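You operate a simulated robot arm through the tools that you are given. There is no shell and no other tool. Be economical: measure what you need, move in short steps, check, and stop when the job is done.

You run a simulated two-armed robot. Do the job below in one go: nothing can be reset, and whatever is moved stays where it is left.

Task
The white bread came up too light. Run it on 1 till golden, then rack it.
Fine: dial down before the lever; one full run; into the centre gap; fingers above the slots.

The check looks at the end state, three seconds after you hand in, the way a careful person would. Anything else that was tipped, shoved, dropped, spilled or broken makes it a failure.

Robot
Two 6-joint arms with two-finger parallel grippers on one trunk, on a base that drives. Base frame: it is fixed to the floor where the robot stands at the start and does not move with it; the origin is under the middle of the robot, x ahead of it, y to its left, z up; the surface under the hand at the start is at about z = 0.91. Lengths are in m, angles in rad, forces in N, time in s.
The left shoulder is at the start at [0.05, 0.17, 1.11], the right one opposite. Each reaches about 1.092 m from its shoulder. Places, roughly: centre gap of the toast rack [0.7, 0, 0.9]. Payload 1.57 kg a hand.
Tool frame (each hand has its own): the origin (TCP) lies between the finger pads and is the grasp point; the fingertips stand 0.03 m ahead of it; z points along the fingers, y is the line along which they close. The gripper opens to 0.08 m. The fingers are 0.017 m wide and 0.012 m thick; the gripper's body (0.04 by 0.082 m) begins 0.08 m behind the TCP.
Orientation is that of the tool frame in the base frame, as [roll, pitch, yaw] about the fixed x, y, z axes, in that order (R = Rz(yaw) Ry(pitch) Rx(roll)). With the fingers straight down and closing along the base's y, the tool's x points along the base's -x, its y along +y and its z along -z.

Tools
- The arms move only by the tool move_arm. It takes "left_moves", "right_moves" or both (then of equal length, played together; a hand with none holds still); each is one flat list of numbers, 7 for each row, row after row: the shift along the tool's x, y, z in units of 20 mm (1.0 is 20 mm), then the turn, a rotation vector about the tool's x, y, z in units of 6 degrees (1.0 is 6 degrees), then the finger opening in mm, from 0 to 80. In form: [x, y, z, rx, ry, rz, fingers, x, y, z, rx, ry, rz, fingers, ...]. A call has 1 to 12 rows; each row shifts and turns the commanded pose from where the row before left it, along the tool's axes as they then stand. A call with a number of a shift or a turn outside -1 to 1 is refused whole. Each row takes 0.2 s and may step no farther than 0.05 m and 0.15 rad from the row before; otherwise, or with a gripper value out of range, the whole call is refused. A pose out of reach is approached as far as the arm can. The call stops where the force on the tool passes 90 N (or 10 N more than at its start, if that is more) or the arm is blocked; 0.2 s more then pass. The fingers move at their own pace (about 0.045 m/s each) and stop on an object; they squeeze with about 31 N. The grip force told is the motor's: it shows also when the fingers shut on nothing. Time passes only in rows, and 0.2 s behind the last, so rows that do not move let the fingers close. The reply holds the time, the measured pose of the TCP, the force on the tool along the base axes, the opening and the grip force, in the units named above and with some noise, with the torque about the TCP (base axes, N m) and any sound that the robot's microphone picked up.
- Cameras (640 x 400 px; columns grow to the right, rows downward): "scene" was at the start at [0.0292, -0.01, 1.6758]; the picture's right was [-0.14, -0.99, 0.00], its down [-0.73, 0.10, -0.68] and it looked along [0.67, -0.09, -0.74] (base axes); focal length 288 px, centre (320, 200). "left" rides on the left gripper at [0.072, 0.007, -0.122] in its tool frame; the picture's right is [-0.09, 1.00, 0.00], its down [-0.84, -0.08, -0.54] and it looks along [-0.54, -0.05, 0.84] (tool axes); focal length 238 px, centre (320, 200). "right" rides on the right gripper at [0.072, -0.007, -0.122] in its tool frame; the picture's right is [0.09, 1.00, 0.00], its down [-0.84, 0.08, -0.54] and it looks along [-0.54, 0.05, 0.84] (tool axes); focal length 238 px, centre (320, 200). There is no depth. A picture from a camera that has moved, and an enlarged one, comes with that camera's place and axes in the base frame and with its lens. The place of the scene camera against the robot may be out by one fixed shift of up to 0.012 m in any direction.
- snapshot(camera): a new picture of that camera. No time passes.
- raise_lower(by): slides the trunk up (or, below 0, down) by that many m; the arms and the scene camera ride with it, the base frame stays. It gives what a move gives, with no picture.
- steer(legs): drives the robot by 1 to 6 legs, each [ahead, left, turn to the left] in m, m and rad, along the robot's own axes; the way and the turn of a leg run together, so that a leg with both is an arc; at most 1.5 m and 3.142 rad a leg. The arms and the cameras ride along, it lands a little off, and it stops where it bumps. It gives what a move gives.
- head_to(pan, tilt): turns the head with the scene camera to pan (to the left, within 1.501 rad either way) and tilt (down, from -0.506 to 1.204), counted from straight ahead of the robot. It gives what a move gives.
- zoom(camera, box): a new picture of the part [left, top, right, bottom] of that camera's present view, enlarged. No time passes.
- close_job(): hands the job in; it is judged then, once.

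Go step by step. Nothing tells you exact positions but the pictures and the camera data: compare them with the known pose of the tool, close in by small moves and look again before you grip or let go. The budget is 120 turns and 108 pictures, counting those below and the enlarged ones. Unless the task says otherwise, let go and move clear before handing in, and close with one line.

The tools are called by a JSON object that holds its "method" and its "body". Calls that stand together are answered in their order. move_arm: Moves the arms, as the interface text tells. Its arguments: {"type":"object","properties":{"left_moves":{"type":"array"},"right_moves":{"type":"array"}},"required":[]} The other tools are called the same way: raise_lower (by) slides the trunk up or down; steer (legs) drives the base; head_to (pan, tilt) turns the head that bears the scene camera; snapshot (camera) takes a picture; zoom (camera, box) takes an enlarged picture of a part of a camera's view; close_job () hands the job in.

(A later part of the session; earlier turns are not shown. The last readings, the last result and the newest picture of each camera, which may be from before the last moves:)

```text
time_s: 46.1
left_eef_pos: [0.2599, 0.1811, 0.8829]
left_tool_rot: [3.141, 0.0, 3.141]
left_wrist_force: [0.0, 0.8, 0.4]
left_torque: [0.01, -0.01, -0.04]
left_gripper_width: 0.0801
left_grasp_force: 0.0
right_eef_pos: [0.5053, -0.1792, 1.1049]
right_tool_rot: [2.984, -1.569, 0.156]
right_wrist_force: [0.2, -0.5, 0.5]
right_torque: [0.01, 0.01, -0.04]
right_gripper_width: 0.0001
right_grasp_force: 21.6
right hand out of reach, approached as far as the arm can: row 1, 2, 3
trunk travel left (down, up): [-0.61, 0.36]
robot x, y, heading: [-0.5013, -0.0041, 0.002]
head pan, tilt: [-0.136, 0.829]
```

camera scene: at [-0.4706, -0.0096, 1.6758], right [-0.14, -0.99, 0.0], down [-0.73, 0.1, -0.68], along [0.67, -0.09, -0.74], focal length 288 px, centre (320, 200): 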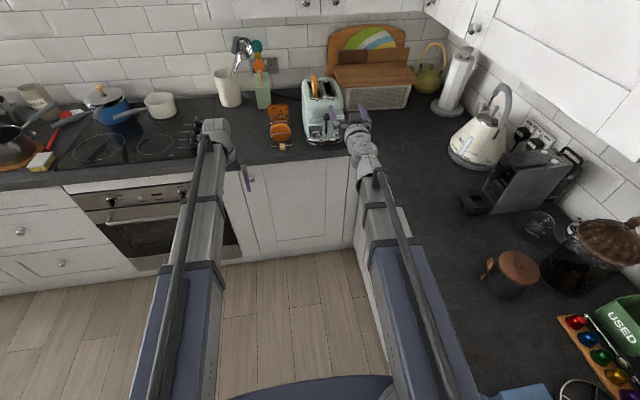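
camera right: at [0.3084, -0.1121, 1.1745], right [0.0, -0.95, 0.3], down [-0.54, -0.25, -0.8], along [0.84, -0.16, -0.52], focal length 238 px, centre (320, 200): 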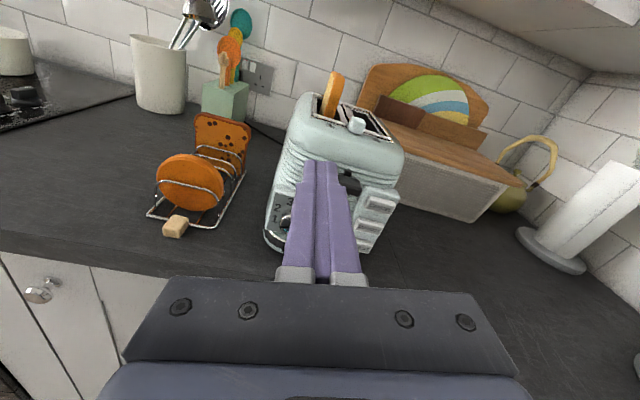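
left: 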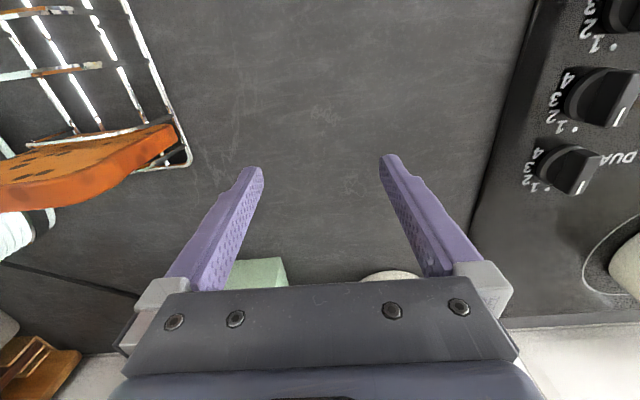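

The arm can't shift vertically in this pose, so I use the trunk in small steps and watch the force.

{"method": "raise_lower", "body": {"by": -0.03}}

{"method": "raise_lower", "body": {"by": -0.02}}

{"method": "zoom", "body": {"camera": "right", "box": [220, 60, 420, 240]}}

```text
time_s: 46.9
left_eef_pos: [0.2591, 0.1814, 0.8558]
left_tool_rot: [-3.14, 0.0, 3.14]
left_wrist_force: [-0.4, 0.3, 0.4]
left_torque: [-0.01, 0.0, 0.02]
left_gripper_width: 0.0798
left_grasp_force: 0.1
right_eef_pos: [0.505, -0.1777, 1.0746]
right_tool_rot: [2.984, -1.57, 0.156]
right_wrist_force: [0.6, 0.0, -0.3]
right_torque: [0.01, -0.03, 0.01]
right_gripper_width: 0.0
right_grasp_force: 21.6
trunk travel left (down, up): [-0.58, 0.39]
robot x, y, heading: [-0.5015, 0.0042, 0.0]
head pan, tilt: [-0.136, 0.829]
```

```text
time_s: 47.6
left_eef_pos: [0.2596, 0.1815, 0.8363]
left_tool_rot: [3.141, -0.001, 3.141]
left_wrist_force: [-1.2, 0.9, 0.3]
left_torque: [0.01, 0.01, 0.03]
left_gripper_width: 0.0801
left_grasp_force: 0.2
right_eef_pos: [0.5051, -0.1773, 1.0553]
right_tool_rot: [2.967, -1.57, 0.171]
right_wrist_force: [0.1, 0.3, 2.0]
right_torque: [0.03, -0.03, -0.03]
right_gripper_width: 0.0001
right_grasp_force: 21.4
trunk travel left (down, up): [-0.56, 0.41]
robot x, y, heading: [-0.5013, 0.0034, 0.001]
head pan, tilt: [-0.136, 0.829]
```

```text
2.22 times, centred on (320, 150) of right
camera zoom: at [0.3831, -0.1714, 1.1277], right [0.0, -1.0, 0.09], down [-0.54, -0.08, -0.84], along [0.84, -0.05, -0.54], focal length 530 px, centre (320, 311)
```

zoom: 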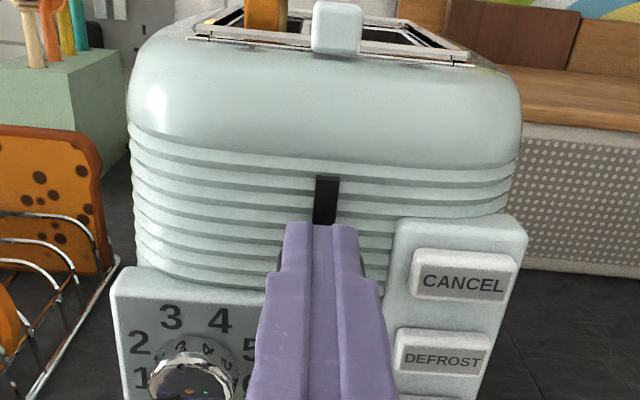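

The lever is going down with the fingers. I go on in small steps.

{"method": "raise_lower", "body": {"by": -0.02}}

{"method": "raise_lower", "body": {"by": -0.01}}

{"method": "zoom", "body": {"camera": "right", "box": [220, 60, 420, 240]}}

```text
time_s: 48.2
left_eef_pos: [0.2605, 0.1823, 0.8151]
left_tool_rot: [3.14, 0.0, 3.141]
left_wrist_force: [-0.3, -0.8, 0.1]
left_torque: [-0.01, -0.04, -0.01]
left_gripper_width: 0.0798
left_grasp_force: 0.0
right_eef_pos: [0.5055, -0.1793, 1.0348]
right_tool_rot: [2.941, -1.57, 0.202]
right_wrist_force: [-0.8, -1.9, 2.9]
right_torque: [-0.03, -0.06, -0.07]
right_gripper_width: 0.0
right_grasp_force: 21.4
trunk travel left (down, up): [-0.54, 0.43]
robot x, y, heading: [-0.4991, -0.0019, 0.005]
head pan, tilt: [-0.136, 0.829]
```

```text
time_s: 48.8
left_eef_pos: [0.2596, 0.1808, 0.8049]
left_tool_rot: [3.141, -0.001, -3.141]
left_wrist_force: [-0.6, -0.1, -0.3]
left_torque: [0.0, -0.01, 0.0]
left_gripper_width: 0.08
left_grasp_force: 0.1
right_eef_pos: [0.5054, -0.1794, 1.0236]
right_tool_rot: [2.934, -1.568, 0.207]
right_wrist_force: [-0.1, -0.1, 4.4]
right_torque: [-0.01, -0.1, -0.01]
right_gripper_width: 0.0
right_grasp_force: 21.2
trunk travel left (down, up): [-0.53, 0.44]
robot x, y, heading: [-0.5, 0.0001, 0.0]
head pan, tilt: [-0.136, 0.829]
```

```text
2.22 times, centred on (320, 150) of right
camera zoom: at [0.3831, -0.1714, 1.0978], right [0.0, -1.0, 0.09], down [-0.54, -0.08, -0.84], along [0.84, -0.05, -0.54], focal length 530 px, centre (320, 311)
```

zoom: 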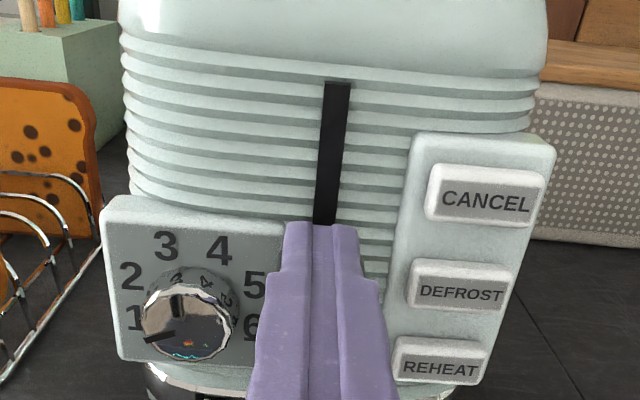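

{"method": "raise_lower", "body": {"by": -0.01}}

{"method": "raise_lower", "body": {"by": -0.008}}

```text
time_s: 49.4
left_eef_pos: [0.2599, 0.1822, 0.7937]
left_tool_rot: [3.139, 0.0, 3.141]
left_wrist_force: [0.2, -0.1, 0.7]
left_torque: [0.0, -0.01, 0.02]
left_gripper_width: 0.0802
left_grasp_force: 0.0
right_eef_pos: [0.5051, -0.1783, 1.0149]
right_tool_rot: [2.925, -1.57, 0.216]
right_wrist_force: [0.6, 0.0, 5.0]
right_torque: [0.01, -0.11, -0.04]
right_gripper_width: 0.0
right_grasp_force: 20.6
trunk travel left (down, up): [-0.52, 0.45]
robot x, y, heading: [-0.4989, 0.0007, -0.001]
head pan, tilt: [-0.136, 0.829]
```

```text
time_s: 50.0
left_eef_pos: [0.2607, 0.183, 0.7877]
left_tool_rot: [-3.142, 0.001, -3.142]
left_wrist_force: [0.2, 0.5, 0.9]
left_torque: [0.0, -0.03, 0.0]
left_gripper_width: 0.0801
left_grasp_force: 0.0
right_eef_pos: [0.5056, -0.1787, 1.0065]
right_tool_rot: [2.905, -1.569, 0.237]
right_wrist_force: [0.7, -0.2, 4.8]
right_torque: [0.02, -0.11, -0.03]
right_gripper_width: 0.0
right_grasp_force: 21.5
trunk travel left (down, up): [-0.512, 0.458]
robot x, y, heading: [-0.5005, 0.0001, -0.003]
head pan, tilt: [-0.136, 0.829]
```

{"method": "raise_lower", "body": {"by": -0.006}}

{"method": "zoom", "body": {"camera": "right", "box": [220, 60, 420, 240]}}

```text
time_s: 50.5
left_eef_pos: [0.2596, 0.1821, 0.7807]
left_tool_rot: [-3.141, 0.0, -3.141]
left_wrist_force: [0.7, 0.1, -0.7]
left_torque: [-0.01, -0.02, 0.0]
left_gripper_width: 0.0801
left_grasp_force: 0.1
right_eef_pos: [0.5041, -0.1785, 1.0019]
right_tool_rot: [2.927, -1.569, 0.213]
right_wrist_force: [-0.1, -1.4, 4.1]
right_torque: [0.01, -0.14, -0.05]
right_gripper_width: 0.0
right_grasp_force: 21.3
trunk travel left (down, up): [-0.506, 0.464]
robot x, y, heading: [-0.5005, -0.0016, -0.001]
head pan, tilt: [-0.136, 0.829]
```

```text
2.22 times, centred on (320, 150) of right
camera zoom: at [0.383, -0.1714, 1.0738], right [0.0, -1.0, 0.09], down [-0.54, -0.08, -0.84], along [0.84, -0.05, -0.54], focal length 530 px, centre (320, 311)
```

zoom: 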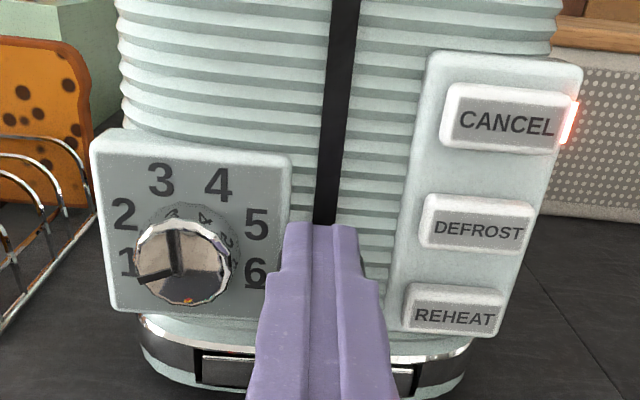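

The cancel light glows red: the run has begun. I lift off slightly and back away.

{"method": "raise_lower", "body": {"by": 0.03}}

{"method": "move_arm", "body": {"right_moves": [0, 0, -0.9, 0, 0, 0, 0, 0, 0, -0.9, 0, 0, 0, 0, 0, 0, -0.9, 0, 0, 0, 0, 0, 0, -0.9, 0, 0, 0, 0, 0, 0, -0.9, 0, 0, 0, 0]}}

{"method": "snapshot", "body": {"camera": "right"}}

```text
time_s: 51.3
left_eef_pos: [0.2606, 0.1815, 0.8109]
left_tool_rot: [3.141, 0.0, -3.141]
left_wrist_force: [0.4, 0.0, -1.0]
left_torque: [0.0, 0.01, 0.03]
left_gripper_width: 0.08
left_grasp_force: 0.1
right_eef_pos: [0.505, -0.1789, 1.03]
right_tool_rot: [3.02, -1.569, 0.123]
right_wrist_force: [0.4, 0.3, -0.4]
right_torque: [0.0, -0.02, -0.01]
right_gripper_width: 0.0
right_grasp_force: 21.3
trunk travel left (down, up): [-0.536, 0.434]
robot x, y, heading: [-0.4966, 0.0043, -0.001]
head pan, tilt: [-0.136, 0.829]
```

```text
time_s: 52.5
left_eef_pos: [0.2595, 0.1823, 0.8095]
left_tool_rot: [3.14, 0.0, 3.141]
left_wrist_force: [-0.4, -1.2, 0.1]
left_torque: [-0.03, 0.01, 0.0]
left_gripper_width: 0.0801
left_grasp_force: 0.1
right_eef_pos: [0.4154, -0.1787, 1.0308]
right_tool_rot: [-1.212, -1.57, -1.933]
right_wrist_force: [-0.1, -0.2, -0.1]
right_torque: [0.02, -0.01, -0.01]
right_gripper_width: 0.0
right_grasp_force: 21.5
trunk travel left (down, up): [-0.536, 0.434]
robot x, y, heading: [-0.5001, -0.0016, -0.003]
head pan, tilt: [-0.136, 0.829]
```

```text
75 pictures are left
camera right: at [0.2934, -0.1715, 1.1037], right [0.0, -1.0, 0.09], down [-0.54, -0.08, -0.84], along [0.84, -0.05, -0.54], focal length 238 px, centre (320, 200)
```

right: 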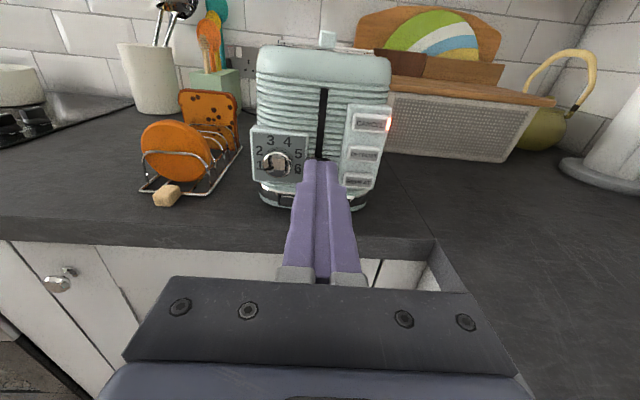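

The bread is down and toasting. Meanwhile I raise the trunk and turn the hand back to pointing down, listening for the pop.

{"method": "raise_lower", "body": {"by": 0.3}}

{"method": "move_arm", "body": {"right_moves": [0, 0, 0, 0, 0, -1, 20, 0, 0, 0, 0, 0, -1, 20, 0, 0, 0, 0, 0, -1, 20, 0, 0, 0, 0, 0, -1, 20, 0, 0, 0, 0, 0, -1, 20, 0, 0, 0, 0, 0, -1, 20, 0, 0, 0, 0, 0, -1, 20, 0, 0, 0, 0, 0, -1, 20, 0, 0, 0, 0, 0, -1, 20, 0, 0, 0, 0, 0, -1, 20, 0, 0, 0, 0, 0, -1, 20, 0, 0, 0, 0, 0, -1, 20]}}

{"method": "move_arm", "body": {"right_moves": [0, 0, 0, 0, 0, -1, 20, 0, 0, 0, 0, 0, -1, 20, 0, 0, 0, 0, 0, -1, 20, 0, 0, 0, 0, 0, -1, 20, 0, 0, 0, 0, 0, -1, 20, 0, 0, 0, 0, 0, -1, 20, 0, 0, 0, 0, 0, -1, 20, 0, 0, 0, 0, 0, -1, 20, 0, 0, 0, 0, 0, -1, 20, 0, 0, 0, 0, 0, -1, 20, 0, 0, 0, 0, 0, -1, 20, 0, 0, 0, 0, 0, -1, 20]}}

{"method": "move_arm", "body": {"right_moves": [0, 0, 0, 0, 0, -1, 20, 0, 0, 0, 0, 0, -1, 20, 0, 0, 0, 0, 0, -1, 20, 0, 0, 0, 0, 0, -1, 20, 0, 0, 0, 0, 0, -1, 20, 0, 0, 0, 0, 0, -1, 20]}}

{"method": "move_arm", "body": {"right_moves": [0, 0, 0, 0, 1, 0, 20, 0, 0, 0, 0, 1, 0, 20, 0, 0, 0, 0, 1, 0, 20, 0, 0, 0, 0, 1, 0, 20, 0, 0, 0, 0, 1, 0, 20, 0, 0, 0, 0, 1, 0, 20, 0, 0, 0, 0, 1, 0, 20, 0, 0, 0, 0, 1, 0, 20, 0, 0, 0, 0, 1, 0, 20, 0, 0, 0, 0, 1, 0, 20, 0, 0, 0, 0, 1, 0, 20, 0, 0, 0, 0, 1, 0, 20]}}

{"method": "snapshot", "body": {"camera": "right"}}

```text
time_s: 55.5
left_eef_pos: [0.2605, 0.1803, 1.1107]
left_tool_rot: [-3.141, 0.001, 3.14]
left_wrist_force: [0.0, 0.3, -0.6]
left_torque: [0.02, -0.01, 0.01]
left_gripper_width: 0.0798
left_grasp_force: 0.2
right_eef_pos: [0.4159, -0.1794, 1.3295]
right_tool_rot: [-0.465, -1.57, -2.678]
right_wrist_force: [-0.3, 0.5, 0.0]
right_torque: [-0.01, 0.01, 0.0]
right_gripper_width: 0.0
right_grasp_force: 21.3
trunk travel left (down, up): [-0.836, 0.134]
robot x, y, heading: [-0.4996, -0.0042, 0.001]
head pan, tilt: [-0.136, 0.829]
```

```text
time_s: 58.1
left_eef_pos: [0.2615, 0.1813, 1.1113]
left_tool_rot: [-3.14, 0.001, -3.141]
left_wrist_force: [0.7, 0.9, -0.2]
left_torque: [0.02, -0.01, -0.01]
left_gripper_width: 0.0801
left_grasp_force: 0.0
right_eef_pos: [0.4162, -0.1794, 1.3293]
right_tool_rot: [1.574, -0.311, 1.568]
right_wrist_force: [1.1, -0.4, 0.5]
right_torque: [0.03, 0.01, 0.0]
right_gripper_width: 0.0199
right_grasp_force: 0.1
trunk travel left (down, up): [-0.836, 0.134]
robot x, y, heading: [-0.502, -0.0018, -0.004]
head pan, tilt: [-0.136, 0.829]
```

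```text
time_s: 60.7
left_eef_pos: [0.2597, 0.1812, 1.1098]
left_tool_rot: [-3.141, -0.001, 3.141]
left_wrist_force: [-0.9, -0.7, 0.0]
left_torque: [0.02, -0.05, -0.01]
left_gripper_width: 0.0799
left_grasp_force: 0.1
right_eef_pos: [0.4162, -0.1782, 1.3311]
right_tool_rot: [1.572, 0.944, 1.571]
right_wrist_force: [0.5, 0.9, 0.2]
right_torque: [0.01, -0.04, -0.02]
right_gripper_width: 0.0199
right_grasp_force: 0.0
trunk travel left (down, up): [-0.836, 0.134]
robot x, y, heading: [-0.4998, 0.0022, 0.003]
head pan, tilt: [-0.136, 0.829]
```

```text
time_s: 62.1
left_eef_pos: [0.2597, 0.1823, 1.1123]
left_tool_rot: [-3.141, -0.002, -3.141]
left_wrist_force: [0.3, -0.2, 0.2]
left_torque: [0.0, 0.04, 0.02]
left_gripper_width: 0.08
left_grasp_force: 0.1
right_eef_pos: [0.4166, -0.1787, 1.3305]
right_tool_rot: [-2.096, 1.569, -2.097]
right_wrist_force: [0.0, 0.3, -0.8]
right_torque: [0.01, 0.03, 0.02]
right_gripper_width: 0.0198
right_grasp_force: 0.1
trunk travel left (down, up): [-0.836, 0.134]
robot x, y, heading: [-0.5021, -0.0012, -0.002]
head pan, tilt: [-0.136, 0.829]
```

```text
time_s: 64.7
left_eef_pos: [0.2611, 0.1819, 1.1112]
left_tool_rot: [3.141, 0.001, -3.141]
left_wrist_force: [-0.3, -0.2, -0.1]
left_torque: [0.02, -0.02, 0.01]
left_gripper_width: 0.08
left_grasp_force: 0.1
right_eef_pos: [0.4172, -0.172, 1.1278]
right_tool_rot: [-3.142, 0.396, -3.123]
right_wrist_force: [0.7, 0.9, 0.1]
right_torque: [0.03, 0.05, 0.0]
right_gripper_width: 0.0198
right_grasp_force: 0.0
right hand out of reach, approached as far as the arm can: row 1, 2, 3, 4, 5, 6, 7, 8, 9, 10, 11, 12
trunk travel left (down, up): [-0.836, 0.134]
robot x, y, heading: [-0.4992, -0.0015, -0.001]
head pan, tilt: [-0.136, 0.829]
```

```text
74 pictures are left
camera right: at [0.3038, -0.1802, 1.2133], right [-0.1, 0.99, -0.04], down [0.56, 0.09, 0.82], along [0.82, 0.07, -0.57], focal length 238 px, centre (320, 200)
```

right: 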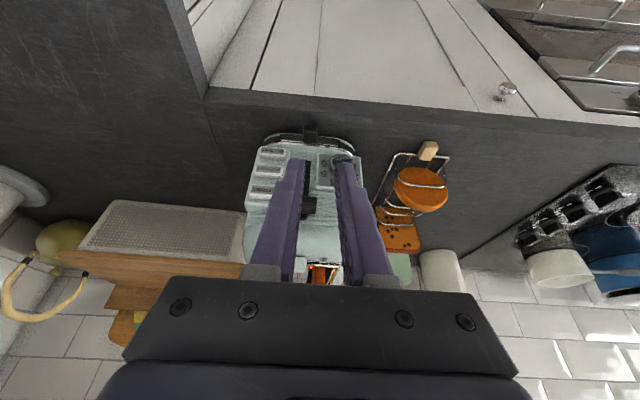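

The hand height evidently follows the trunk only. I finish turning the fingers straight down and keep waiting for the pop.

{"method": "move_arm", "body": {"right_moves": [0, 0, 0, 0, 1, 0, 60, 0, 0, 0, 0, 1, 0, 60, 0, 0, 0, 0, 1, 0, 60, 0, 0, 0, 0, 0.78, 0, 60]}}

{"method": "snapshot", "body": {"camera": "scene"}}

{"method": "head_to", "body": {"pan": -0.136, "tilt": 0.3}}

{"method": "snapshot", "body": {"camera": "scene"}}

```text
time_s: 65.7
left_eef_pos: [0.2599, 0.181, 1.112]
left_tool_rot: [-3.14, -0.001, -3.14]
left_wrist_force: [0.6, 0.2, 0.2]
left_torque: [-0.03, 0.0, -0.03]
left_gripper_width: 0.0801
left_grasp_force: 0.0
right_eef_pos: [0.4164, -0.1715, 1.1107]
right_tool_rot: [3.141, 0.0, -3.123]
right_wrist_force: [-0.2, 0.4, 0.2]
right_torque: [0.02, -0.01, -0.01]
right_gripper_width: 0.06
right_grasp_force: 0.1
right hand out of reach, approached as far as the arm can: row 1, 2, 4
trunk travel left (down, up): [-0.836, 0.134]
robot x, y, heading: [-0.4999, -0.0001, -0.006]
head pan, tilt: [-0.136, 0.829]
```

```text
73 pictures are left
camera scene: at [-0.4703, -0.0099, 1.7868], right [-0.14, -0.99, 0.0], down [-0.73, 0.1, -0.68], along [0.67, -0.09, -0.74], focal length 288 px, centre (320, 200)
```

scene: 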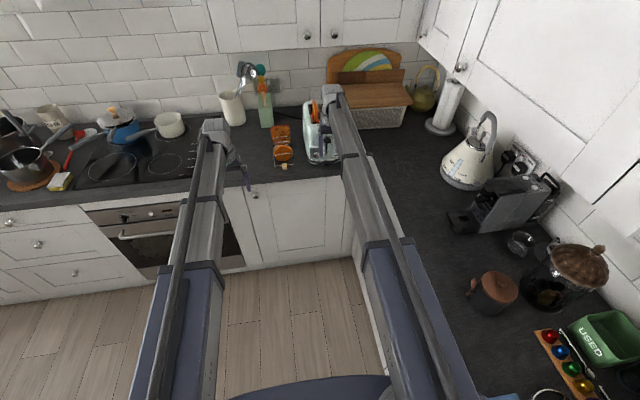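

```text
time_s: 66.6
left_eef_pos: [0.2597, 0.1812, 1.1106]
left_tool_rot: [3.141, 0.0, 3.141]
left_wrist_force: [0.9, 0.1, 0.3]
left_torque: [0.02, -0.02, 0.0]
left_gripper_width: 0.0798
left_grasp_force: 0.1
right_eef_pos: [0.4164, -0.1719, 1.1111]
right_tool_rot: [3.141, 0.001, -3.123]
right_wrist_force: [0.1, -0.3, 0.4]
right_torque: [-0.01, 0.03, 0.02]
right_gripper_width: 0.0604
right_grasp_force: 0.2
trunk travel left (down, up): [-0.836, 0.134]
robot x, y, heading: [-0.4982, 0.0042, -0.001]
head pan, tilt: [-0.136, 0.3]
```

```text
72 pictures are left
camera scene: at [-0.4565, -0.0118, 1.8334], right [-0.14, -0.99, 0.0], down [-0.29, 0.04, -0.95], along [0.95, -0.13, -0.3], focal length 288 px, centre (320, 200)
```

scene: 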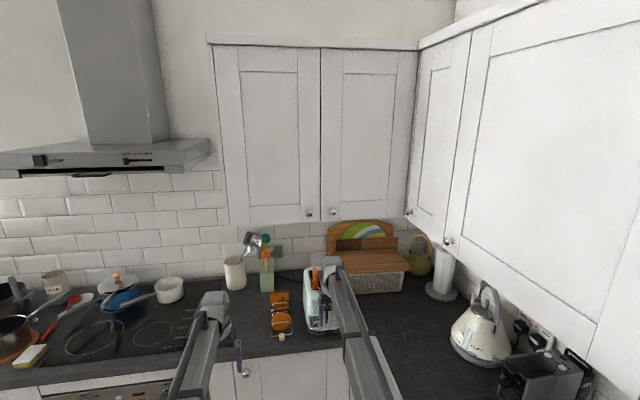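

Toasting continues. I raise the trunk to the top and roll forward a little, to gauge the wall cupboard overhead against the hand.

{"method": "raise_lower", "body": {"by": 0.13}}

{"method": "snapshot", "body": {"camera": "scene"}}

{"method": "steer", "body": {"legs": [[0.2, 0, 0]]}}

{"method": "snapshot", "body": {"camera": "scene"}}

{"method": "snapshot", "body": {"camera": "right"}}

```text
time_s: 68.2
left_eef_pos: [0.2606, 0.181, 1.2405]
left_tool_rot: [3.141, 0.001, 3.141]
left_wrist_force: [1.1, -0.8, -0.2]
left_torque: [0.0, 0.0, -0.01]
left_gripper_width: 0.08
left_grasp_force: 0.1
right_eef_pos: [0.4155, -0.1724, 1.24]
right_tool_rot: [-3.141, 0.001, -3.123]
right_wrist_force: [-0.3, 0.3, -0.1]
right_torque: [0.02, 0.0, -0.01]
right_gripper_width: 0.0599
right_grasp_force: 0.2
trunk travel left (down, up): [-0.966, 0.004]
robot x, y, heading: [-0.4997, -0.0026, -0.003]
head pan, tilt: [-0.136, 0.3]
```

```text
71 pictures are left
camera scene: at [-0.4563, -0.0118, 1.9634], right [-0.14, -0.99, 0.0], down [-0.29, 0.04, -0.96], along [0.95, -0.13, -0.3], focal length 288 px, centre (320, 200)
```

scene: 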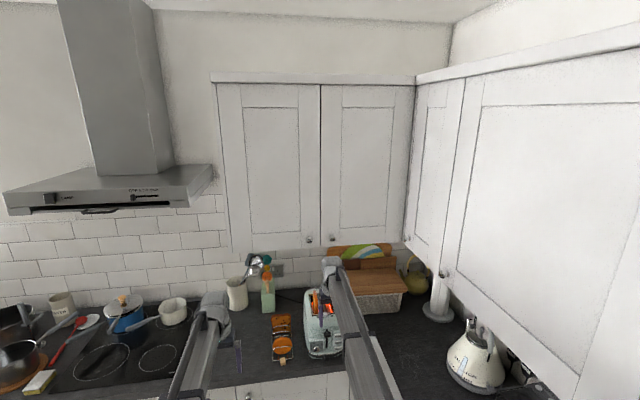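

```text
time_s: 69.8
left_eef_pos: [0.4634, 0.1819, 1.2395]
left_tool_rot: [-3.141, -0.003, -3.14]
left_wrist_force: [-0.4, 0.6, -0.8]
left_torque: [0.02, 0.01, 0.01]
left_gripper_width: 0.08
left_grasp_force: 0.1
right_eef_pos: [0.6203, -0.172, 1.2403]
right_tool_rot: [3.141, 0.0, -3.122]
right_wrist_force: [0.2, -0.3, 0.3]
right_torque: [0.0, 0.03, 0.0]
right_gripper_width: 0.0599
right_grasp_force: 0.1
trunk travel left (down, up): [-0.966, 0.004]
robot x, y, heading: [-0.2978, -0.0015, 0.003]
head pan, tilt: [-0.136, 0.3]
```

```text
70 pictures are left
camera scene: at [-0.2524, -0.0118, 1.9634], right [-0.14, -0.99, 0.0], down [-0.29, 0.04, -0.96], along [0.95, -0.13, -0.3], focal length 288 px, centre (320, 200)
```

scene: 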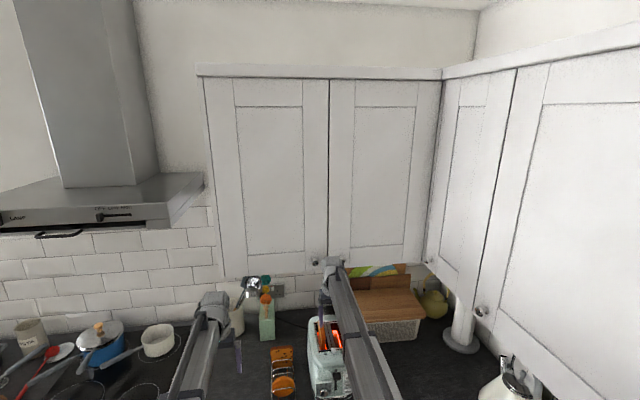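

```text
69 pictures are left
camera right: at [0.5482, -0.1785, 1.363], right [-0.11, 0.99, 0.0], down [0.83, 0.09, 0.54], along [0.54, 0.06, -0.84], focal length 238 px, centre (320, 200)
```

right: 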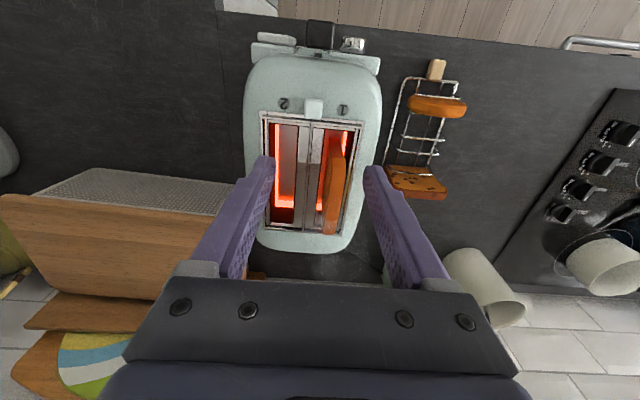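

Now I can see straight into the glowing toaster: the slice lies at about x 0.66–0.755, y≈-0.155, and the cupboard front hangs at x≈0.72 above z≈1.39. I tilt the fingers forward by 24° to keep the wrist clear of it, and wait.

{"method": "move_arm", "body": {"right_moves": [0, 0, 0, 0, -1, 0, 60, 0, 0, 0, 0, -1, 0, 60, 0, 0, 0, 0, -1, 0, 60, 0, 0, 0, 0, -1, 0, 60, 0, 0, 0, 0, 0, 0, 60, 0, 0, 0, 0, 0, 0, 60, 0, 0, 0, 0, 0, 0, 60, 0, 0, 0, 0, 0, 0, 60, 0, 0, 0, 0, 0, 0, 60, 0, 0, 0, 0, 0, 0, 60, 0, 0, 0, 0, 0, 0, 60, 0, 0, 0, 0, 0, 0, 60]}}

{"method": "move_arm", "body": {"right_moves": [0, 0, 0, 0, 0, 0, 60, 0, 0, 0, 0, 0, 0, 60, 0, 0, 0, 0, 0, 0, 60, 0, 0, 0, 0, 0, 0, 60, 0, 0, 0, 0, 0, 0, 60, 0, 0, 0, 0, 0, 0, 60, 0, 0, 0, 0, 0, 0, 60, 0, 0, 0, 0, 0, 0, 60, 0, 0, 0, 0, 0, 0, 60, 0, 0, 0, 0, 0, 0, 60, 0, 0, 0, 0, 0, 0, 60, 0, 0, 0, 0, 0, 0, 60]}}

{"method": "move_arm", "body": {"right_moves": [0, 0, 0, 0, 0, 0, 60, 0, 0, 0, 0, 0, 0, 60, 0, 0, 0, 0, 0, 0, 60, 0, 0, 0, 0, 0, 0, 60, 0, 0, 0, 0, 0, 0, 60, 0, 0, 0, 0, 0, 0, 60, 0, 0, 0, 0, 0, 0, 60, 0, 0, 0, 0, 0, 0, 60, 0, 0, 0, 0, 0, 0, 60, 0, 0, 0, 0, 0, 0, 60, 0, 0, 0, 0, 0, 0, 60, 0, 0, 0, 0, 0, 0, 60]}}

{"method": "move_arm", "body": {"right_moves": [0, 0, 0, 0, 0, 0, 60, 0, 0, 0, 0, 0, 0, 60, 0, 0, 0, 0, 0, 0, 60, 0, 0, 0, 0, 0, 0, 60, 0, 0, 0, 0, 0, 0, 60, 0, 0, 0, 0, 0, 0, 60, 0, 0, 0, 0, 0, 0, 60, 0, 0, 0, 0, 0, 0, 60, 0, 0, 0, 0, 0, 0, 60, 0, 0, 0, 0, 0, 0, 60, 0, 0, 0, 0, 0, 0, 60, 0, 0, 0, 0, 0, 0, 60]}}

{"method": "snapshot", "body": {"camera": "right"}}

```text
time_s: 72.4
left_eef_pos: [0.462, 0.1807, 1.2411]
left_tool_rot: [-3.142, 0.0, -3.141]
left_wrist_force: [0.6, 0.8, 0.1]
left_torque: [-0.02, 0.0, 0.0]
left_gripper_width: 0.08
left_grasp_force: 0.1
right_eef_pos: [0.6189, -0.1718, 1.2602]
right_tool_rot: [-3.139, 0.418, -3.12]
right_wrist_force: [-0.1, -1.5, 0.1]
right_torque: [-0.03, -0.04, 0.02]
right_gripper_width: 0.0599
right_grasp_force: 0.0
right hand out of reach, approached as far as the arm can: row 2, 3, 4
trunk travel left (down, up): [-0.966, 0.004]
robot x, y, heading: [-0.3011, -0.0014, 0.002]
head pan, tilt: [-0.136, 0.3]
```

```text
time_s: 75.0
left_eef_pos: [0.4624, 0.1816, 1.2412]
left_tool_rot: [3.141, -0.001, 3.141]
left_wrist_force: [0.5, -0.5, 0.0]
left_torque: [0.0, 0.0, -0.06]
left_gripper_width: 0.0799
left_grasp_force: 0.0
right_eef_pos: [0.6189, -0.1709, 1.2587]
right_tool_rot: [-3.141, 0.418, -3.121]
right_wrist_force: [-0.1, -0.5, -0.2]
right_torque: [0.02, 0.04, -0.01]
right_gripper_width: 0.0599
right_grasp_force: 0.0
trunk travel left (down, up): [-0.966, 0.004]
robot x, y, heading: [-0.2939, -0.0004, -0.0]
head pan, tilt: [-0.136, 0.3]
```

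```text
time_s: 77.6
left_eef_pos: [0.4616, 0.1824, 1.241]
left_tool_rot: [3.142, -0.001, 3.141]
left_wrist_force: [0.0, -0.6, -0.1]
left_torque: [0.0, 0.0, 0.0]
left_gripper_width: 0.0801
left_grasp_force: 0.1
right_eef_pos: [0.6205, -0.1708, 1.2604]
right_tool_rot: [3.141, 0.419, -3.12]
right_wrist_force: [-0.1, 0.4, 0.5]
right_torque: [0.01, 0.0, -0.03]
right_gripper_width: 0.0601
right_grasp_force: 0.0
trunk travel left (down, up): [-0.966, 0.004]
robot x, y, heading: [-0.2934, 0.002, -0.003]
head pan, tilt: [-0.136, 0.3]
```

```text
time_s: 80.2
left_eef_pos: [0.4627, 0.1822, 1.241]
left_tool_rot: [-3.14, 0.001, -3.141]
left_wrist_force: [-0.3, -0.1, -0.4]
left_torque: [0.03, 0.03, 0.0]
left_gripper_width: 0.0798
left_grasp_force: 0.1
right_eef_pos: [0.6178, -0.1717, 1.2608]
right_tool_rot: [-3.141, 0.419, -3.121]
right_wrist_force: [-0.3, 0.1, -0.1]
right_torque: [0.0, -0.02, -0.01]
right_gripper_width: 0.0599
right_grasp_force: 0.1
trunk travel left (down, up): [-0.966, 0.004]
robot x, y, heading: [-0.3023, -0.0033, -0.003]
head pan, tilt: [-0.136, 0.3]
```

```text
68 pictures are left
camera right: at [0.5037, -0.1793, 1.3429], right [-0.1, 0.99, -0.04], down [0.54, 0.09, 0.84], along [0.83, 0.07, -0.55], focal length 238 px, centre (320, 200)
```

right: 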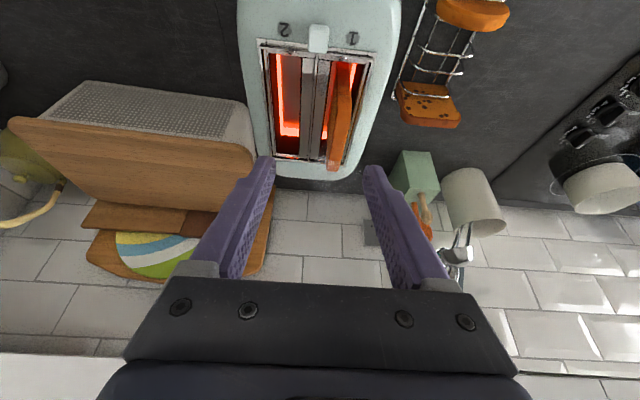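

Still toasting. I wait on.

{"method": "move_arm", "body": {"right_moves": [0, 0, 0, 0, 0, 0, 60, 0, 0, 0, 0, 0, 0, 60, 0, 0, 0, 0, 0, 0, 60, 0, 0, 0, 0, 0, 0, 60, 0, 0, 0, 0, 0, 0, 60, 0, 0, 0, 0, 0, 0, 60, 0, 0, 0, 0, 0, 0, 60, 0, 0, 0, 0, 0, 0, 60, 0, 0, 0, 0, 0, 0, 60, 0, 0, 0, 0, 0, 0, 60, 0, 0, 0, 0, 0, 0, 60, 0, 0, 0, 0, 0, 0, 60]}}

{"method": "move_arm", "body": {"right_moves": [0, 0, 0, 0, 0, 0, 60, 0, 0, 0, 0, 0, 0, 60, 0, 0, 0, 0, 0, 0, 60, 0, 0, 0, 0, 0, 0, 60, 0, 0, 0, 0, 0, 0, 60, 0, 0, 0, 0, 0, 0, 60, 0, 0, 0, 0, 0, 0, 60, 0, 0, 0, 0, 0, 0, 60, 0, 0, 0, 0, 0, 0, 60, 0, 0, 0, 0, 0, 0, 60, 0, 0, 0, 0, 0, 0, 60, 0, 0, 0, 0, 0, 0, 60]}}

{"method": "move_arm", "body": {"right_moves": [0, 0, 0, 0, 0, 0, 60, 0, 0, 0, 0, 0, 0, 60, 0, 0, 0, 0, 0, 0, 60, 0, 0, 0, 0, 0, 0, 60, 0, 0, 0, 0, 0, 0, 60, 0, 0, 0, 0, 0, 0, 60, 0, 0, 0, 0, 0, 0, 60, 0, 0, 0, 0, 0, 0, 60, 0, 0, 0, 0, 0, 0, 60, 0, 0, 0, 0, 0, 0, 60, 0, 0, 0, 0, 0, 0, 60, 0, 0, 0, 0, 0, 0, 60]}}

{"method": "move_arm", "body": {"right_moves": [0, 0, 0, 0, 0, 0, 60, 0, 0, 0, 0, 0, 0, 60, 0, 0, 0, 0, 0, 0, 60, 0, 0, 0, 0, 0, 0, 60, 0, 0, 0, 0, 0, 0, 60, 0, 0, 0, 0, 0, 0, 60, 0, 0, 0, 0, 0, 0, 60, 0, 0, 0, 0, 0, 0, 60, 0, 0, 0, 0, 0, 0, 60, 0, 0, 0, 0, 0, 0, 60, 0, 0, 0, 0, 0, 0, 60, 0, 0, 0, 0, 0, 0, 60]}}

{"method": "snapshot", "body": {"camera": "right"}}

```text
time_s: 82.8
left_eef_pos: [0.4629, 0.1827, 1.2415]
left_tool_rot: [3.141, 0.002, -3.141]
left_wrist_force: [0.1, 0.6, -1.2]
left_torque: [0.0, 0.0, 0.02]
left_gripper_width: 0.0799
left_grasp_force: 0.0
right_eef_pos: [0.6203, -0.1716, 1.2595]
right_tool_rot: [3.141, 0.42, -3.119]
right_wrist_force: [-0.2, -0.2, -0.7]
right_torque: [-0.03, 0.02, -0.01]
right_gripper_width: 0.0598
right_grasp_force: 0.0
trunk travel left (down, up): [-0.966, 0.004]
robot x, y, heading: [-0.2978, -0.0031, -0.003]
head pan, tilt: [-0.136, 0.3]
```

```text
time_s: 85.4
left_eef_pos: [0.4635, 0.1824, 1.241]
left_tool_rot: [-3.141, 0.0, -3.141]
left_wrist_force: [-0.2, -1.1, 0.5]
left_torque: [-0.01, 0.01, 0.01]
left_gripper_width: 0.0802
left_grasp_force: 0.1
right_eef_pos: [0.6184, -0.1708, 1.2593]
right_tool_rot: [3.141, 0.418, -3.12]
right_wrist_force: [0.1, -0.4, 0.9]
right_torque: [-0.01, 0.01, -0.01]
right_gripper_width: 0.0601
right_grasp_force: 0.0
trunk travel left (down, up): [-0.966, 0.004]
robot x, y, heading: [-0.2986, 0.0032, 0.004]
head pan, tilt: [-0.136, 0.3]
```

```text
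time_s: 88.0
left_eef_pos: [0.461, 0.1826, 1.2404]
left_tool_rot: [3.142, 0.0, 3.14]
left_wrist_force: [-0.4, 0.2, -0.6]
left_torque: [-0.02, 0.0, 0.03]
left_gripper_width: 0.0799
left_grasp_force: 0.1
right_eef_pos: [0.6189, -0.1705, 1.2597]
right_tool_rot: [-3.141, 0.419, -3.122]
right_wrist_force: [0.5, 0.2, 1.0]
right_torque: [0.03, 0.02, -0.01]
right_gripper_width: 0.0599
right_grasp_force: 0.0
trunk travel left (down, up): [-0.966, 0.004]
robot x, y, heading: [-0.2967, -0.0017, 0.002]
head pan, tilt: [-0.136, 0.3]
```

```text
time_s: 90.6
left_eef_pos: [0.4619, 0.1821, 1.2401]
left_tool_rot: [3.14, 0.002, 3.141]
left_wrist_force: [0.5, 0.5, -0.5]
left_torque: [-0.03, 0.04, 0.03]
left_gripper_width: 0.08
left_grasp_force: 0.1
right_eef_pos: [0.6178, -0.1704, 1.2583]
right_tool_rot: [-3.141, 0.419, -3.121]
right_wrist_force: [0.3, -0.3, 0.2]
right_torque: [0.01, -0.03, 0.02]
right_gripper_width: 0.0599
right_grasp_force: 0.1
trunk travel left (down, up): [-0.966, 0.004]
robot x, y, heading: [-0.2971, -0.0023, -0.001]
head pan, tilt: [-0.136, 0.3]
```

```text
67 pictures are left
camera right: at [0.5037, -0.1793, 1.3429], right [-0.1, 0.99, -0.04], down [0.54, 0.09, 0.84], along [0.83, 0.07, -0.55], focal length 238 px, centre (320, 200)
```

right: 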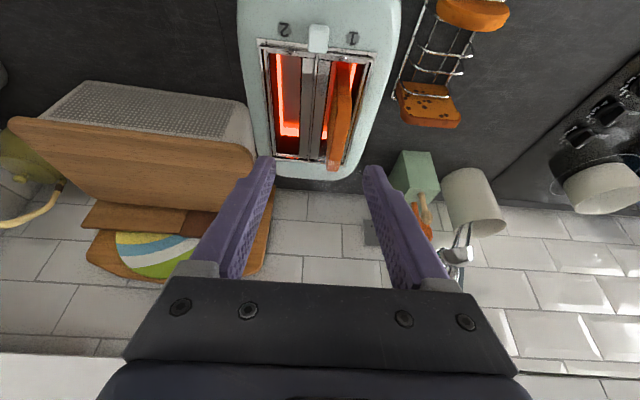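

Still glowing, 40 s in. I wait further.

{"method": "move_arm", "body": {"right_moves": [0, 0, 0, 0, 0, 0, 60, 0, 0, 0, 0, 0, 0, 60, 0, 0, 0, 0, 0, 0, 60, 0, 0, 0, 0, 0, 0, 60, 0, 0, 0, 0, 0, 0, 60, 0, 0, 0, 0, 0, 0, 60, 0, 0, 0, 0, 0, 0, 60, 0, 0, 0, 0, 0, 0, 60, 0, 0, 0, 0, 0, 0, 60, 0, 0, 0, 0, 0, 0, 60, 0, 0, 0, 0, 0, 0, 60, 0, 0, 0, 0, 0, 0, 60]}}

{"method": "move_arm", "body": {"right_moves": [0, 0, 0, 0, 0, 0, 60, 0, 0, 0, 0, 0, 0, 60, 0, 0, 0, 0, 0, 0, 60, 0, 0, 0, 0, 0, 0, 60, 0, 0, 0, 0, 0, 0, 60, 0, 0, 0, 0, 0, 0, 60, 0, 0, 0, 0, 0, 0, 60, 0, 0, 0, 0, 0, 0, 60, 0, 0, 0, 0, 0, 0, 60, 0, 0, 0, 0, 0, 0, 60, 0, 0, 0, 0, 0, 0, 60, 0, 0, 0, 0, 0, 0, 60]}}

{"method": "move_arm", "body": {"right_moves": [0, 0, 0, 0, 0, 0, 60, 0, 0, 0, 0, 0, 0, 60, 0, 0, 0, 0, 0, 0, 60, 0, 0, 0, 0, 0, 0, 60, 0, 0, 0, 0, 0, 0, 60, 0, 0, 0, 0, 0, 0, 60, 0, 0, 0, 0, 0, 0, 60, 0, 0, 0, 0, 0, 0, 60, 0, 0, 0, 0, 0, 0, 60, 0, 0, 0, 0, 0, 0, 60, 0, 0, 0, 0, 0, 0, 60, 0, 0, 0, 0, 0, 0, 60]}}

{"method": "move_arm", "body": {"right_moves": [0, 0, 0, 0, 0, 0, 60, 0, 0, 0, 0, 0, 0, 60, 0, 0, 0, 0, 0, 0, 60, 0, 0, 0, 0, 0, 0, 60, 0, 0, 0, 0, 0, 0, 60, 0, 0, 0, 0, 0, 0, 60, 0, 0, 0, 0, 0, 0, 60, 0, 0, 0, 0, 0, 0, 60, 0, 0, 0, 0, 0, 0, 60, 0, 0, 0, 0, 0, 0, 60, 0, 0, 0, 0, 0, 0, 60, 0, 0, 0, 0, 0, 0, 60]}}

{"method": "snapshot", "body": {"camera": "right"}}

```text
time_s: 93.2
left_eef_pos: [0.4626, 0.1818, 1.2399]
left_tool_rot: [-3.141, 0.0, 3.141]
left_wrist_force: [0.0, -0.2, 0.4]
left_torque: [-0.04, 0.02, 0.01]
left_gripper_width: 0.0801
left_grasp_force: 0.2
right_eef_pos: [0.6185, -0.1703, 1.2597]
right_tool_rot: [3.141, 0.419, -3.121]
right_wrist_force: [-0.5, 0.5, -0.3]
right_torque: [-0.05, 0.05, 0.0]
right_gripper_width: 0.06
right_grasp_force: 0.0
trunk travel left (down, up): [-0.966, 0.004]
robot x, y, heading: [-0.3, -0.0004, 0.002]
head pan, tilt: [-0.136, 0.3]
```

```text
time_s: 95.8
left_eef_pos: [0.4613, 0.1812, 1.2418]
left_tool_rot: [3.141, 0.002, 3.141]
left_wrist_force: [0.2, 0.5, 0.1]
left_torque: [0.0, 0.0, -0.01]
left_gripper_width: 0.08
left_grasp_force: 0.0
right_eef_pos: [0.6176, -0.171, 1.2607]
right_tool_rot: [-3.141, 0.419, -3.121]
right_wrist_force: [0.0, 0.3, 0.4]
right_torque: [-0.01, 0.02, 0.0]
right_gripper_width: 0.0599
right_grasp_force: 0.0
trunk travel left (down, up): [-0.966, 0.004]
robot x, y, heading: [-0.2977, -0.0, -0.001]
head pan, tilt: [-0.136, 0.3]
```

```text
time_s: 98.4
left_eef_pos: [0.4625, 0.1814, 1.2403]
left_tool_rot: [-3.14, 0.001, -3.141]
left_wrist_force: [0.1, -0.2, 0.5]
left_torque: [0.0, -0.02, 0.02]
left_gripper_width: 0.0802
left_grasp_force: 0.1
right_eef_pos: [0.6182, -0.1704, 1.2594]
right_tool_rot: [-3.14, 0.42, -3.121]
right_wrist_force: [-0.4, -0.2, -0.4]
right_torque: [-0.02, 0.0, -0.01]
right_gripper_width: 0.0598
right_grasp_force: 0.0
trunk travel left (down, up): [-0.966, 0.004]
robot x, y, heading: [-0.2965, 0.0033, -0.005]
head pan, tilt: [-0.136, 0.3]
```

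```text
time_s: 101.0
left_eef_pos: [0.4626, 0.1822, 1.2402]
left_tool_rot: [3.141, -0.001, -3.14]
left_wrist_force: [0.6, 0.2, -0.6]
left_torque: [0.01, 0.0, 0.01]
left_gripper_width: 0.0799
left_grasp_force: 0.0
right_eef_pos: [0.6187, -0.1717, 1.2603]
right_tool_rot: [-3.141, 0.419, -3.12]
right_wrist_force: [0.1, -0.3, 0.7]
right_torque: [-0.03, -0.01, -0.02]
right_gripper_width: 0.06
right_grasp_force: 0.0
trunk travel left (down, up): [-0.966, 0.004]
robot x, y, heading: [-0.2966, -0.0004, -0.004]
head pan, tilt: [-0.136, 0.3]
```

```text
66 pictures are left
camera right: at [0.5037, -0.1793, 1.3429], right [-0.1, 0.99, -0.04], down [0.54, 0.09, 0.84], along [0.83, 0.07, -0.55], focal length 238 px, centre (320, 200)
```

right: 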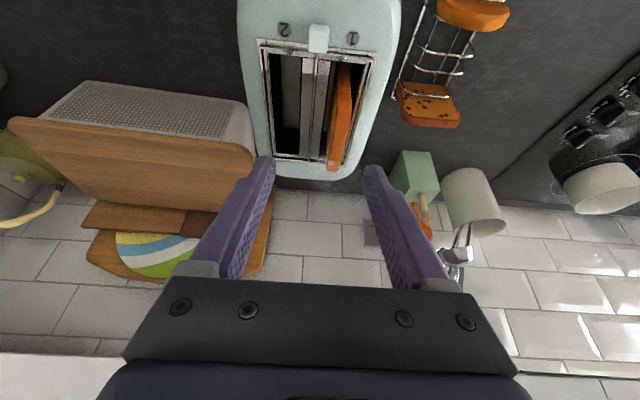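

The glow is out. I zoom in to see whether the bread popped up, and the lever.

{"method": "zoom", "body": {"camera": "right", "box": [230, 0, 420, 190]}}

{"method": "zoom", "body": {"camera": "scene", "box": [290, 300, 390, 400]}}

```text
2.11 times, centred on (325, 95) of right
camera zoom: at [0.5037, -0.1793, 1.3429], right [-0.1, 0.99, -0.04], down [0.54, 0.09, 0.84], along [0.83, 0.07, -0.55], focal length 502 px, centre (310, 421)
```

zoom: 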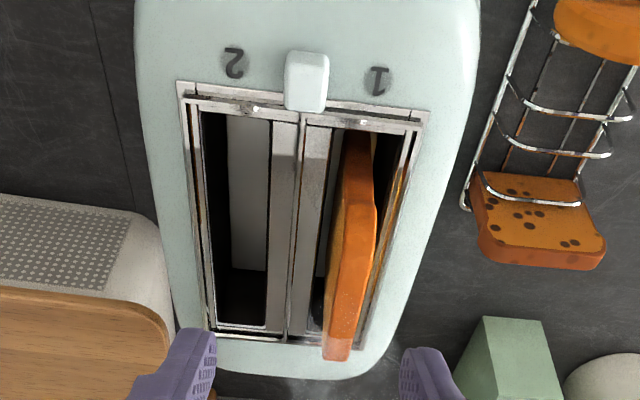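

```text
4.00 times, centred on (340, 350) of scene
camera zoom: at [-0.2538, -0.0118, 1.9635], right [-0.14, -0.99, 0.0], down [-0.29, 0.04, -0.96], along [0.95, -0.13, -0.3], focal length 1150 px, centre (240, -400)
```

zoom: 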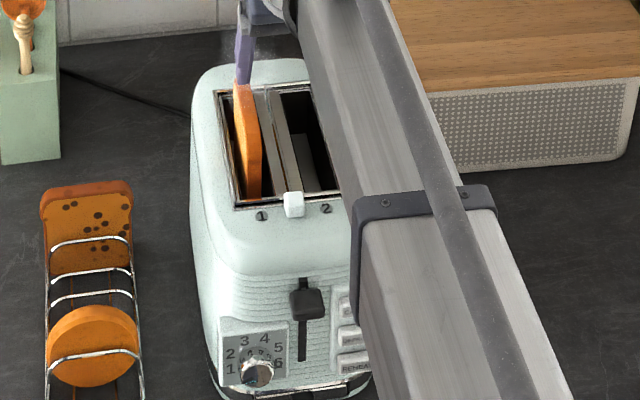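

The run is over: lever up, glow off, slice standing out by ~40 mm (top ≈1.15, slot rim ≈1.11), centred near [0.66,-0.152]. I bring the hand over it and lower part way.

{"method": "move_arm", "body": {"right_moves": [-0.7, 0.32, 0.312, -0.068, 0, -0.152, 60, -0.7, 0.32, 0.312, -0.068, 0, -0.152, 60, -0.7, 0.32, 0.312, -0.068, 0, -0.152, 60]}}

{"method": "raise_lower", "body": {"by": -0.06}}

{"method": "snapshot", "body": {"camera": "right"}}

{"method": "zoom", "body": {"camera": "scene", "box": [280, 240, 400, 400]}}

```text
time_s: 101.8
left_eef_pos: [0.4634, 0.1816, 1.2399]
left_tool_rot: [3.14, -0.001, -3.14]
left_wrist_force: [0.9, -0.4, -0.4]
left_torque: [-0.02, 0.03, 0.01]
left_gripper_width: 0.08
left_grasp_force: 0.1
right_eef_pos: [0.6648, -0.1506, 1.2599]
right_tool_rot: [3.14, 0.421, -3.069]
right_wrist_force: [-0.6, -0.6, 0.2]
right_torque: [0.03, -0.02, 0.0]
right_gripper_width: 0.0598
right_grasp_force: 0.1
trunk travel left (down, up): [-0.966, 0.004]
robot x, y, heading: [-0.2981, 0.0028, -0.002]
head pan, tilt: [-0.136, 0.3]
```

```text
time_s: 102.8
left_eef_pos: [0.4619, 0.1839, 1.1807]
left_tool_rot: [3.14, -0.001, 3.14]
left_wrist_force: [0.3, 0.2, -0.7]
left_torque: [0.0, -0.04, 0.01]
left_gripper_width: 0.08
left_grasp_force: 0.1
right_eef_pos: [0.6632, -0.1513, 1.2002]
right_tool_rot: [3.141, 0.421, -3.068]
right_wrist_force: [0.1, 0.6, 0.1]
right_torque: [0.03, 0.0, 0.0]
right_gripper_width: 0.0601
right_grasp_force: 0.1
trunk travel left (down, up): [-0.906, 0.064]
robot x, y, heading: [-0.2896, 0.0024, -0.002]
head pan, tilt: [-0.136, 0.3]
```

```text
63 pictures are left
camera right: at [0.5494, -0.1646, 1.283], right [-0.16, 0.99, -0.04], down [0.54, 0.12, 0.84], along [0.83, 0.11, -0.55], focal length 238 px, centre (320, 200)
```

right: 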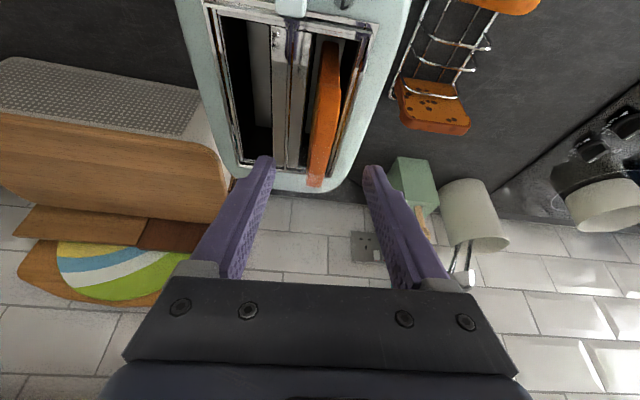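

```text
2.50 times, centred on (340, 320) of scene
camera zoom: at [-0.2539, -0.0118, 1.9035], right [-0.14, -0.99, 0.0], down [-0.29, 0.04, -0.96], along [0.95, -0.13, -0.3], focal length 719 px, centre (270, -100)
```

zoom: 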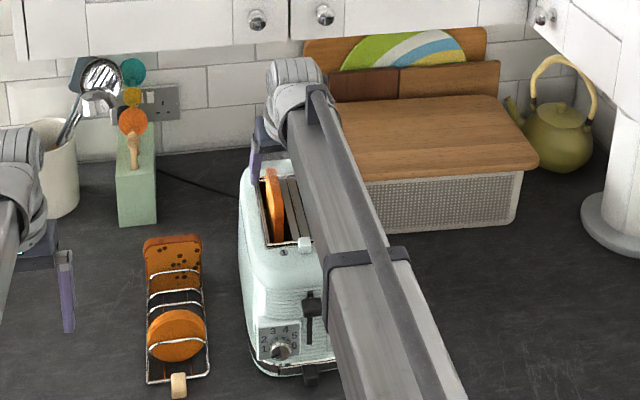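

The slice lies between the fingers' lines. I lower to grip height, tips about 10 mm above the slot rim, and look.

{"method": "raise_lower", "body": {"by": -0.048}}

{"method": "snapshot", "body": {"camera": "right"}}

{"method": "zoom", "body": {"camera": "scene", "box": [300, 230, 380, 350]}}

```text
time_s: 103.7
left_eef_pos: [0.4621, 0.1832, 1.133]
left_tool_rot: [3.141, -0.001, 3.141]
left_wrist_force: [0.5, 0.0, -0.4]
left_torque: [-0.01, 0.03, 0.02]
left_gripper_width: 0.0802
left_grasp_force: 0.0
right_eef_pos: [0.6644, -0.1493, 1.1524]
right_tool_rot: [3.141, 0.422, -3.066]
right_wrist_force: [-0.7, 0.1, 0.1]
right_torque: [-0.02, 0.0, 0.0]
right_gripper_width: 0.0599
right_grasp_force: 0.0
trunk travel left (down, up): [-0.858, 0.112]
robot x, y, heading: [-0.3013, 0.0006, -0.003]
head pan, tilt: [-0.136, 0.3]
```

```text
61 pictures are left
camera right: at [0.5494, -0.1645, 1.235], right [-0.16, 0.99, -0.04], down [0.54, 0.12, 0.84], along [0.83, 0.11, -0.55], focal length 238 px, centre (320, 200)
```

right: 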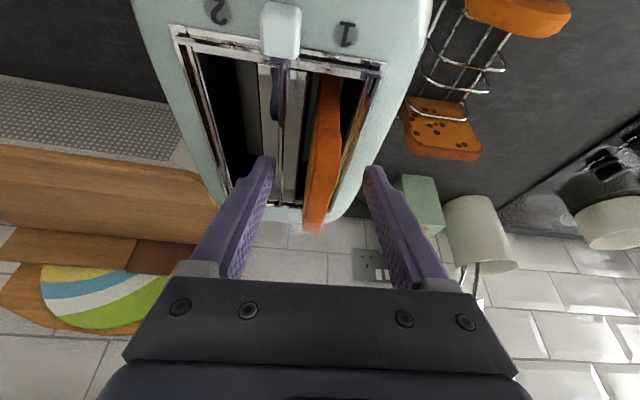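

```text
3.33 times, centred on (340, 290) of scene
camera zoom: at [-0.254, -0.0118, 1.8555], right [-0.14, -0.99, 0.0], down [-0.29, 0.04, -0.96], along [0.95, -0.13, -0.3], focal length 958 px, centre (253, -100)
```

zoom: 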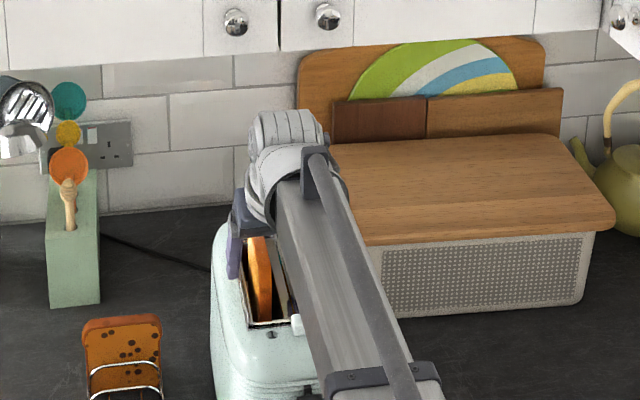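

The slice is centred between the fingers, tips above the slot. I close.

{"method": "move_arm", "body": {"right_moves": [0, 0, 0, 0, 0, 0, 40, 0, 0, 0, 0, 0, 0, 20, 0, 0, 0, 0, 0, 0, 5, 0, 0, 0, 0, 0, 0, 5, 0, 0, 0, 0, 0, 0, 5, 0, 0, 0, 0, 0, 0, 5]}}

{"method": "snapshot", "body": {"camera": "right"}}

```text
time_s: 105.1
left_eef_pos: [0.462, 0.1836, 1.132]
left_tool_rot: [-3.141, -0.001, 3.141]
left_wrist_force: [-0.7, -1.2, 0.5]
left_torque: [0.02, -0.01, -0.03]
left_gripper_width: 0.0796
left_grasp_force: 0.1
right_eef_pos: [0.6637, -0.1495, 1.1524]
right_tool_rot: [-3.141, 0.421, -3.068]
right_wrist_force: [0.1, -0.1, 0.5]
right_torque: [0.02, -0.01, 0.02]
right_gripper_width: 0.0138
right_grasp_force: 29.7
trunk travel left (down, up): [-0.858, 0.112]
robot x, y, heading: [-0.2998, -0.0011, 0.0]
head pan, tilt: [-0.136, 0.3]
```

```text
59 pictures are left
camera right: at [0.5495, -0.1645, 1.2349], right [-0.16, 0.99, -0.04], down [0.54, 0.12, 0.84], along [0.83, 0.11, -0.55], focal length 238 px, centre (320, 200)
```

right: 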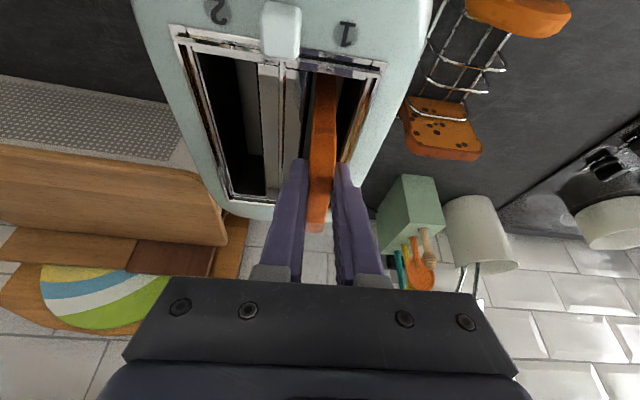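

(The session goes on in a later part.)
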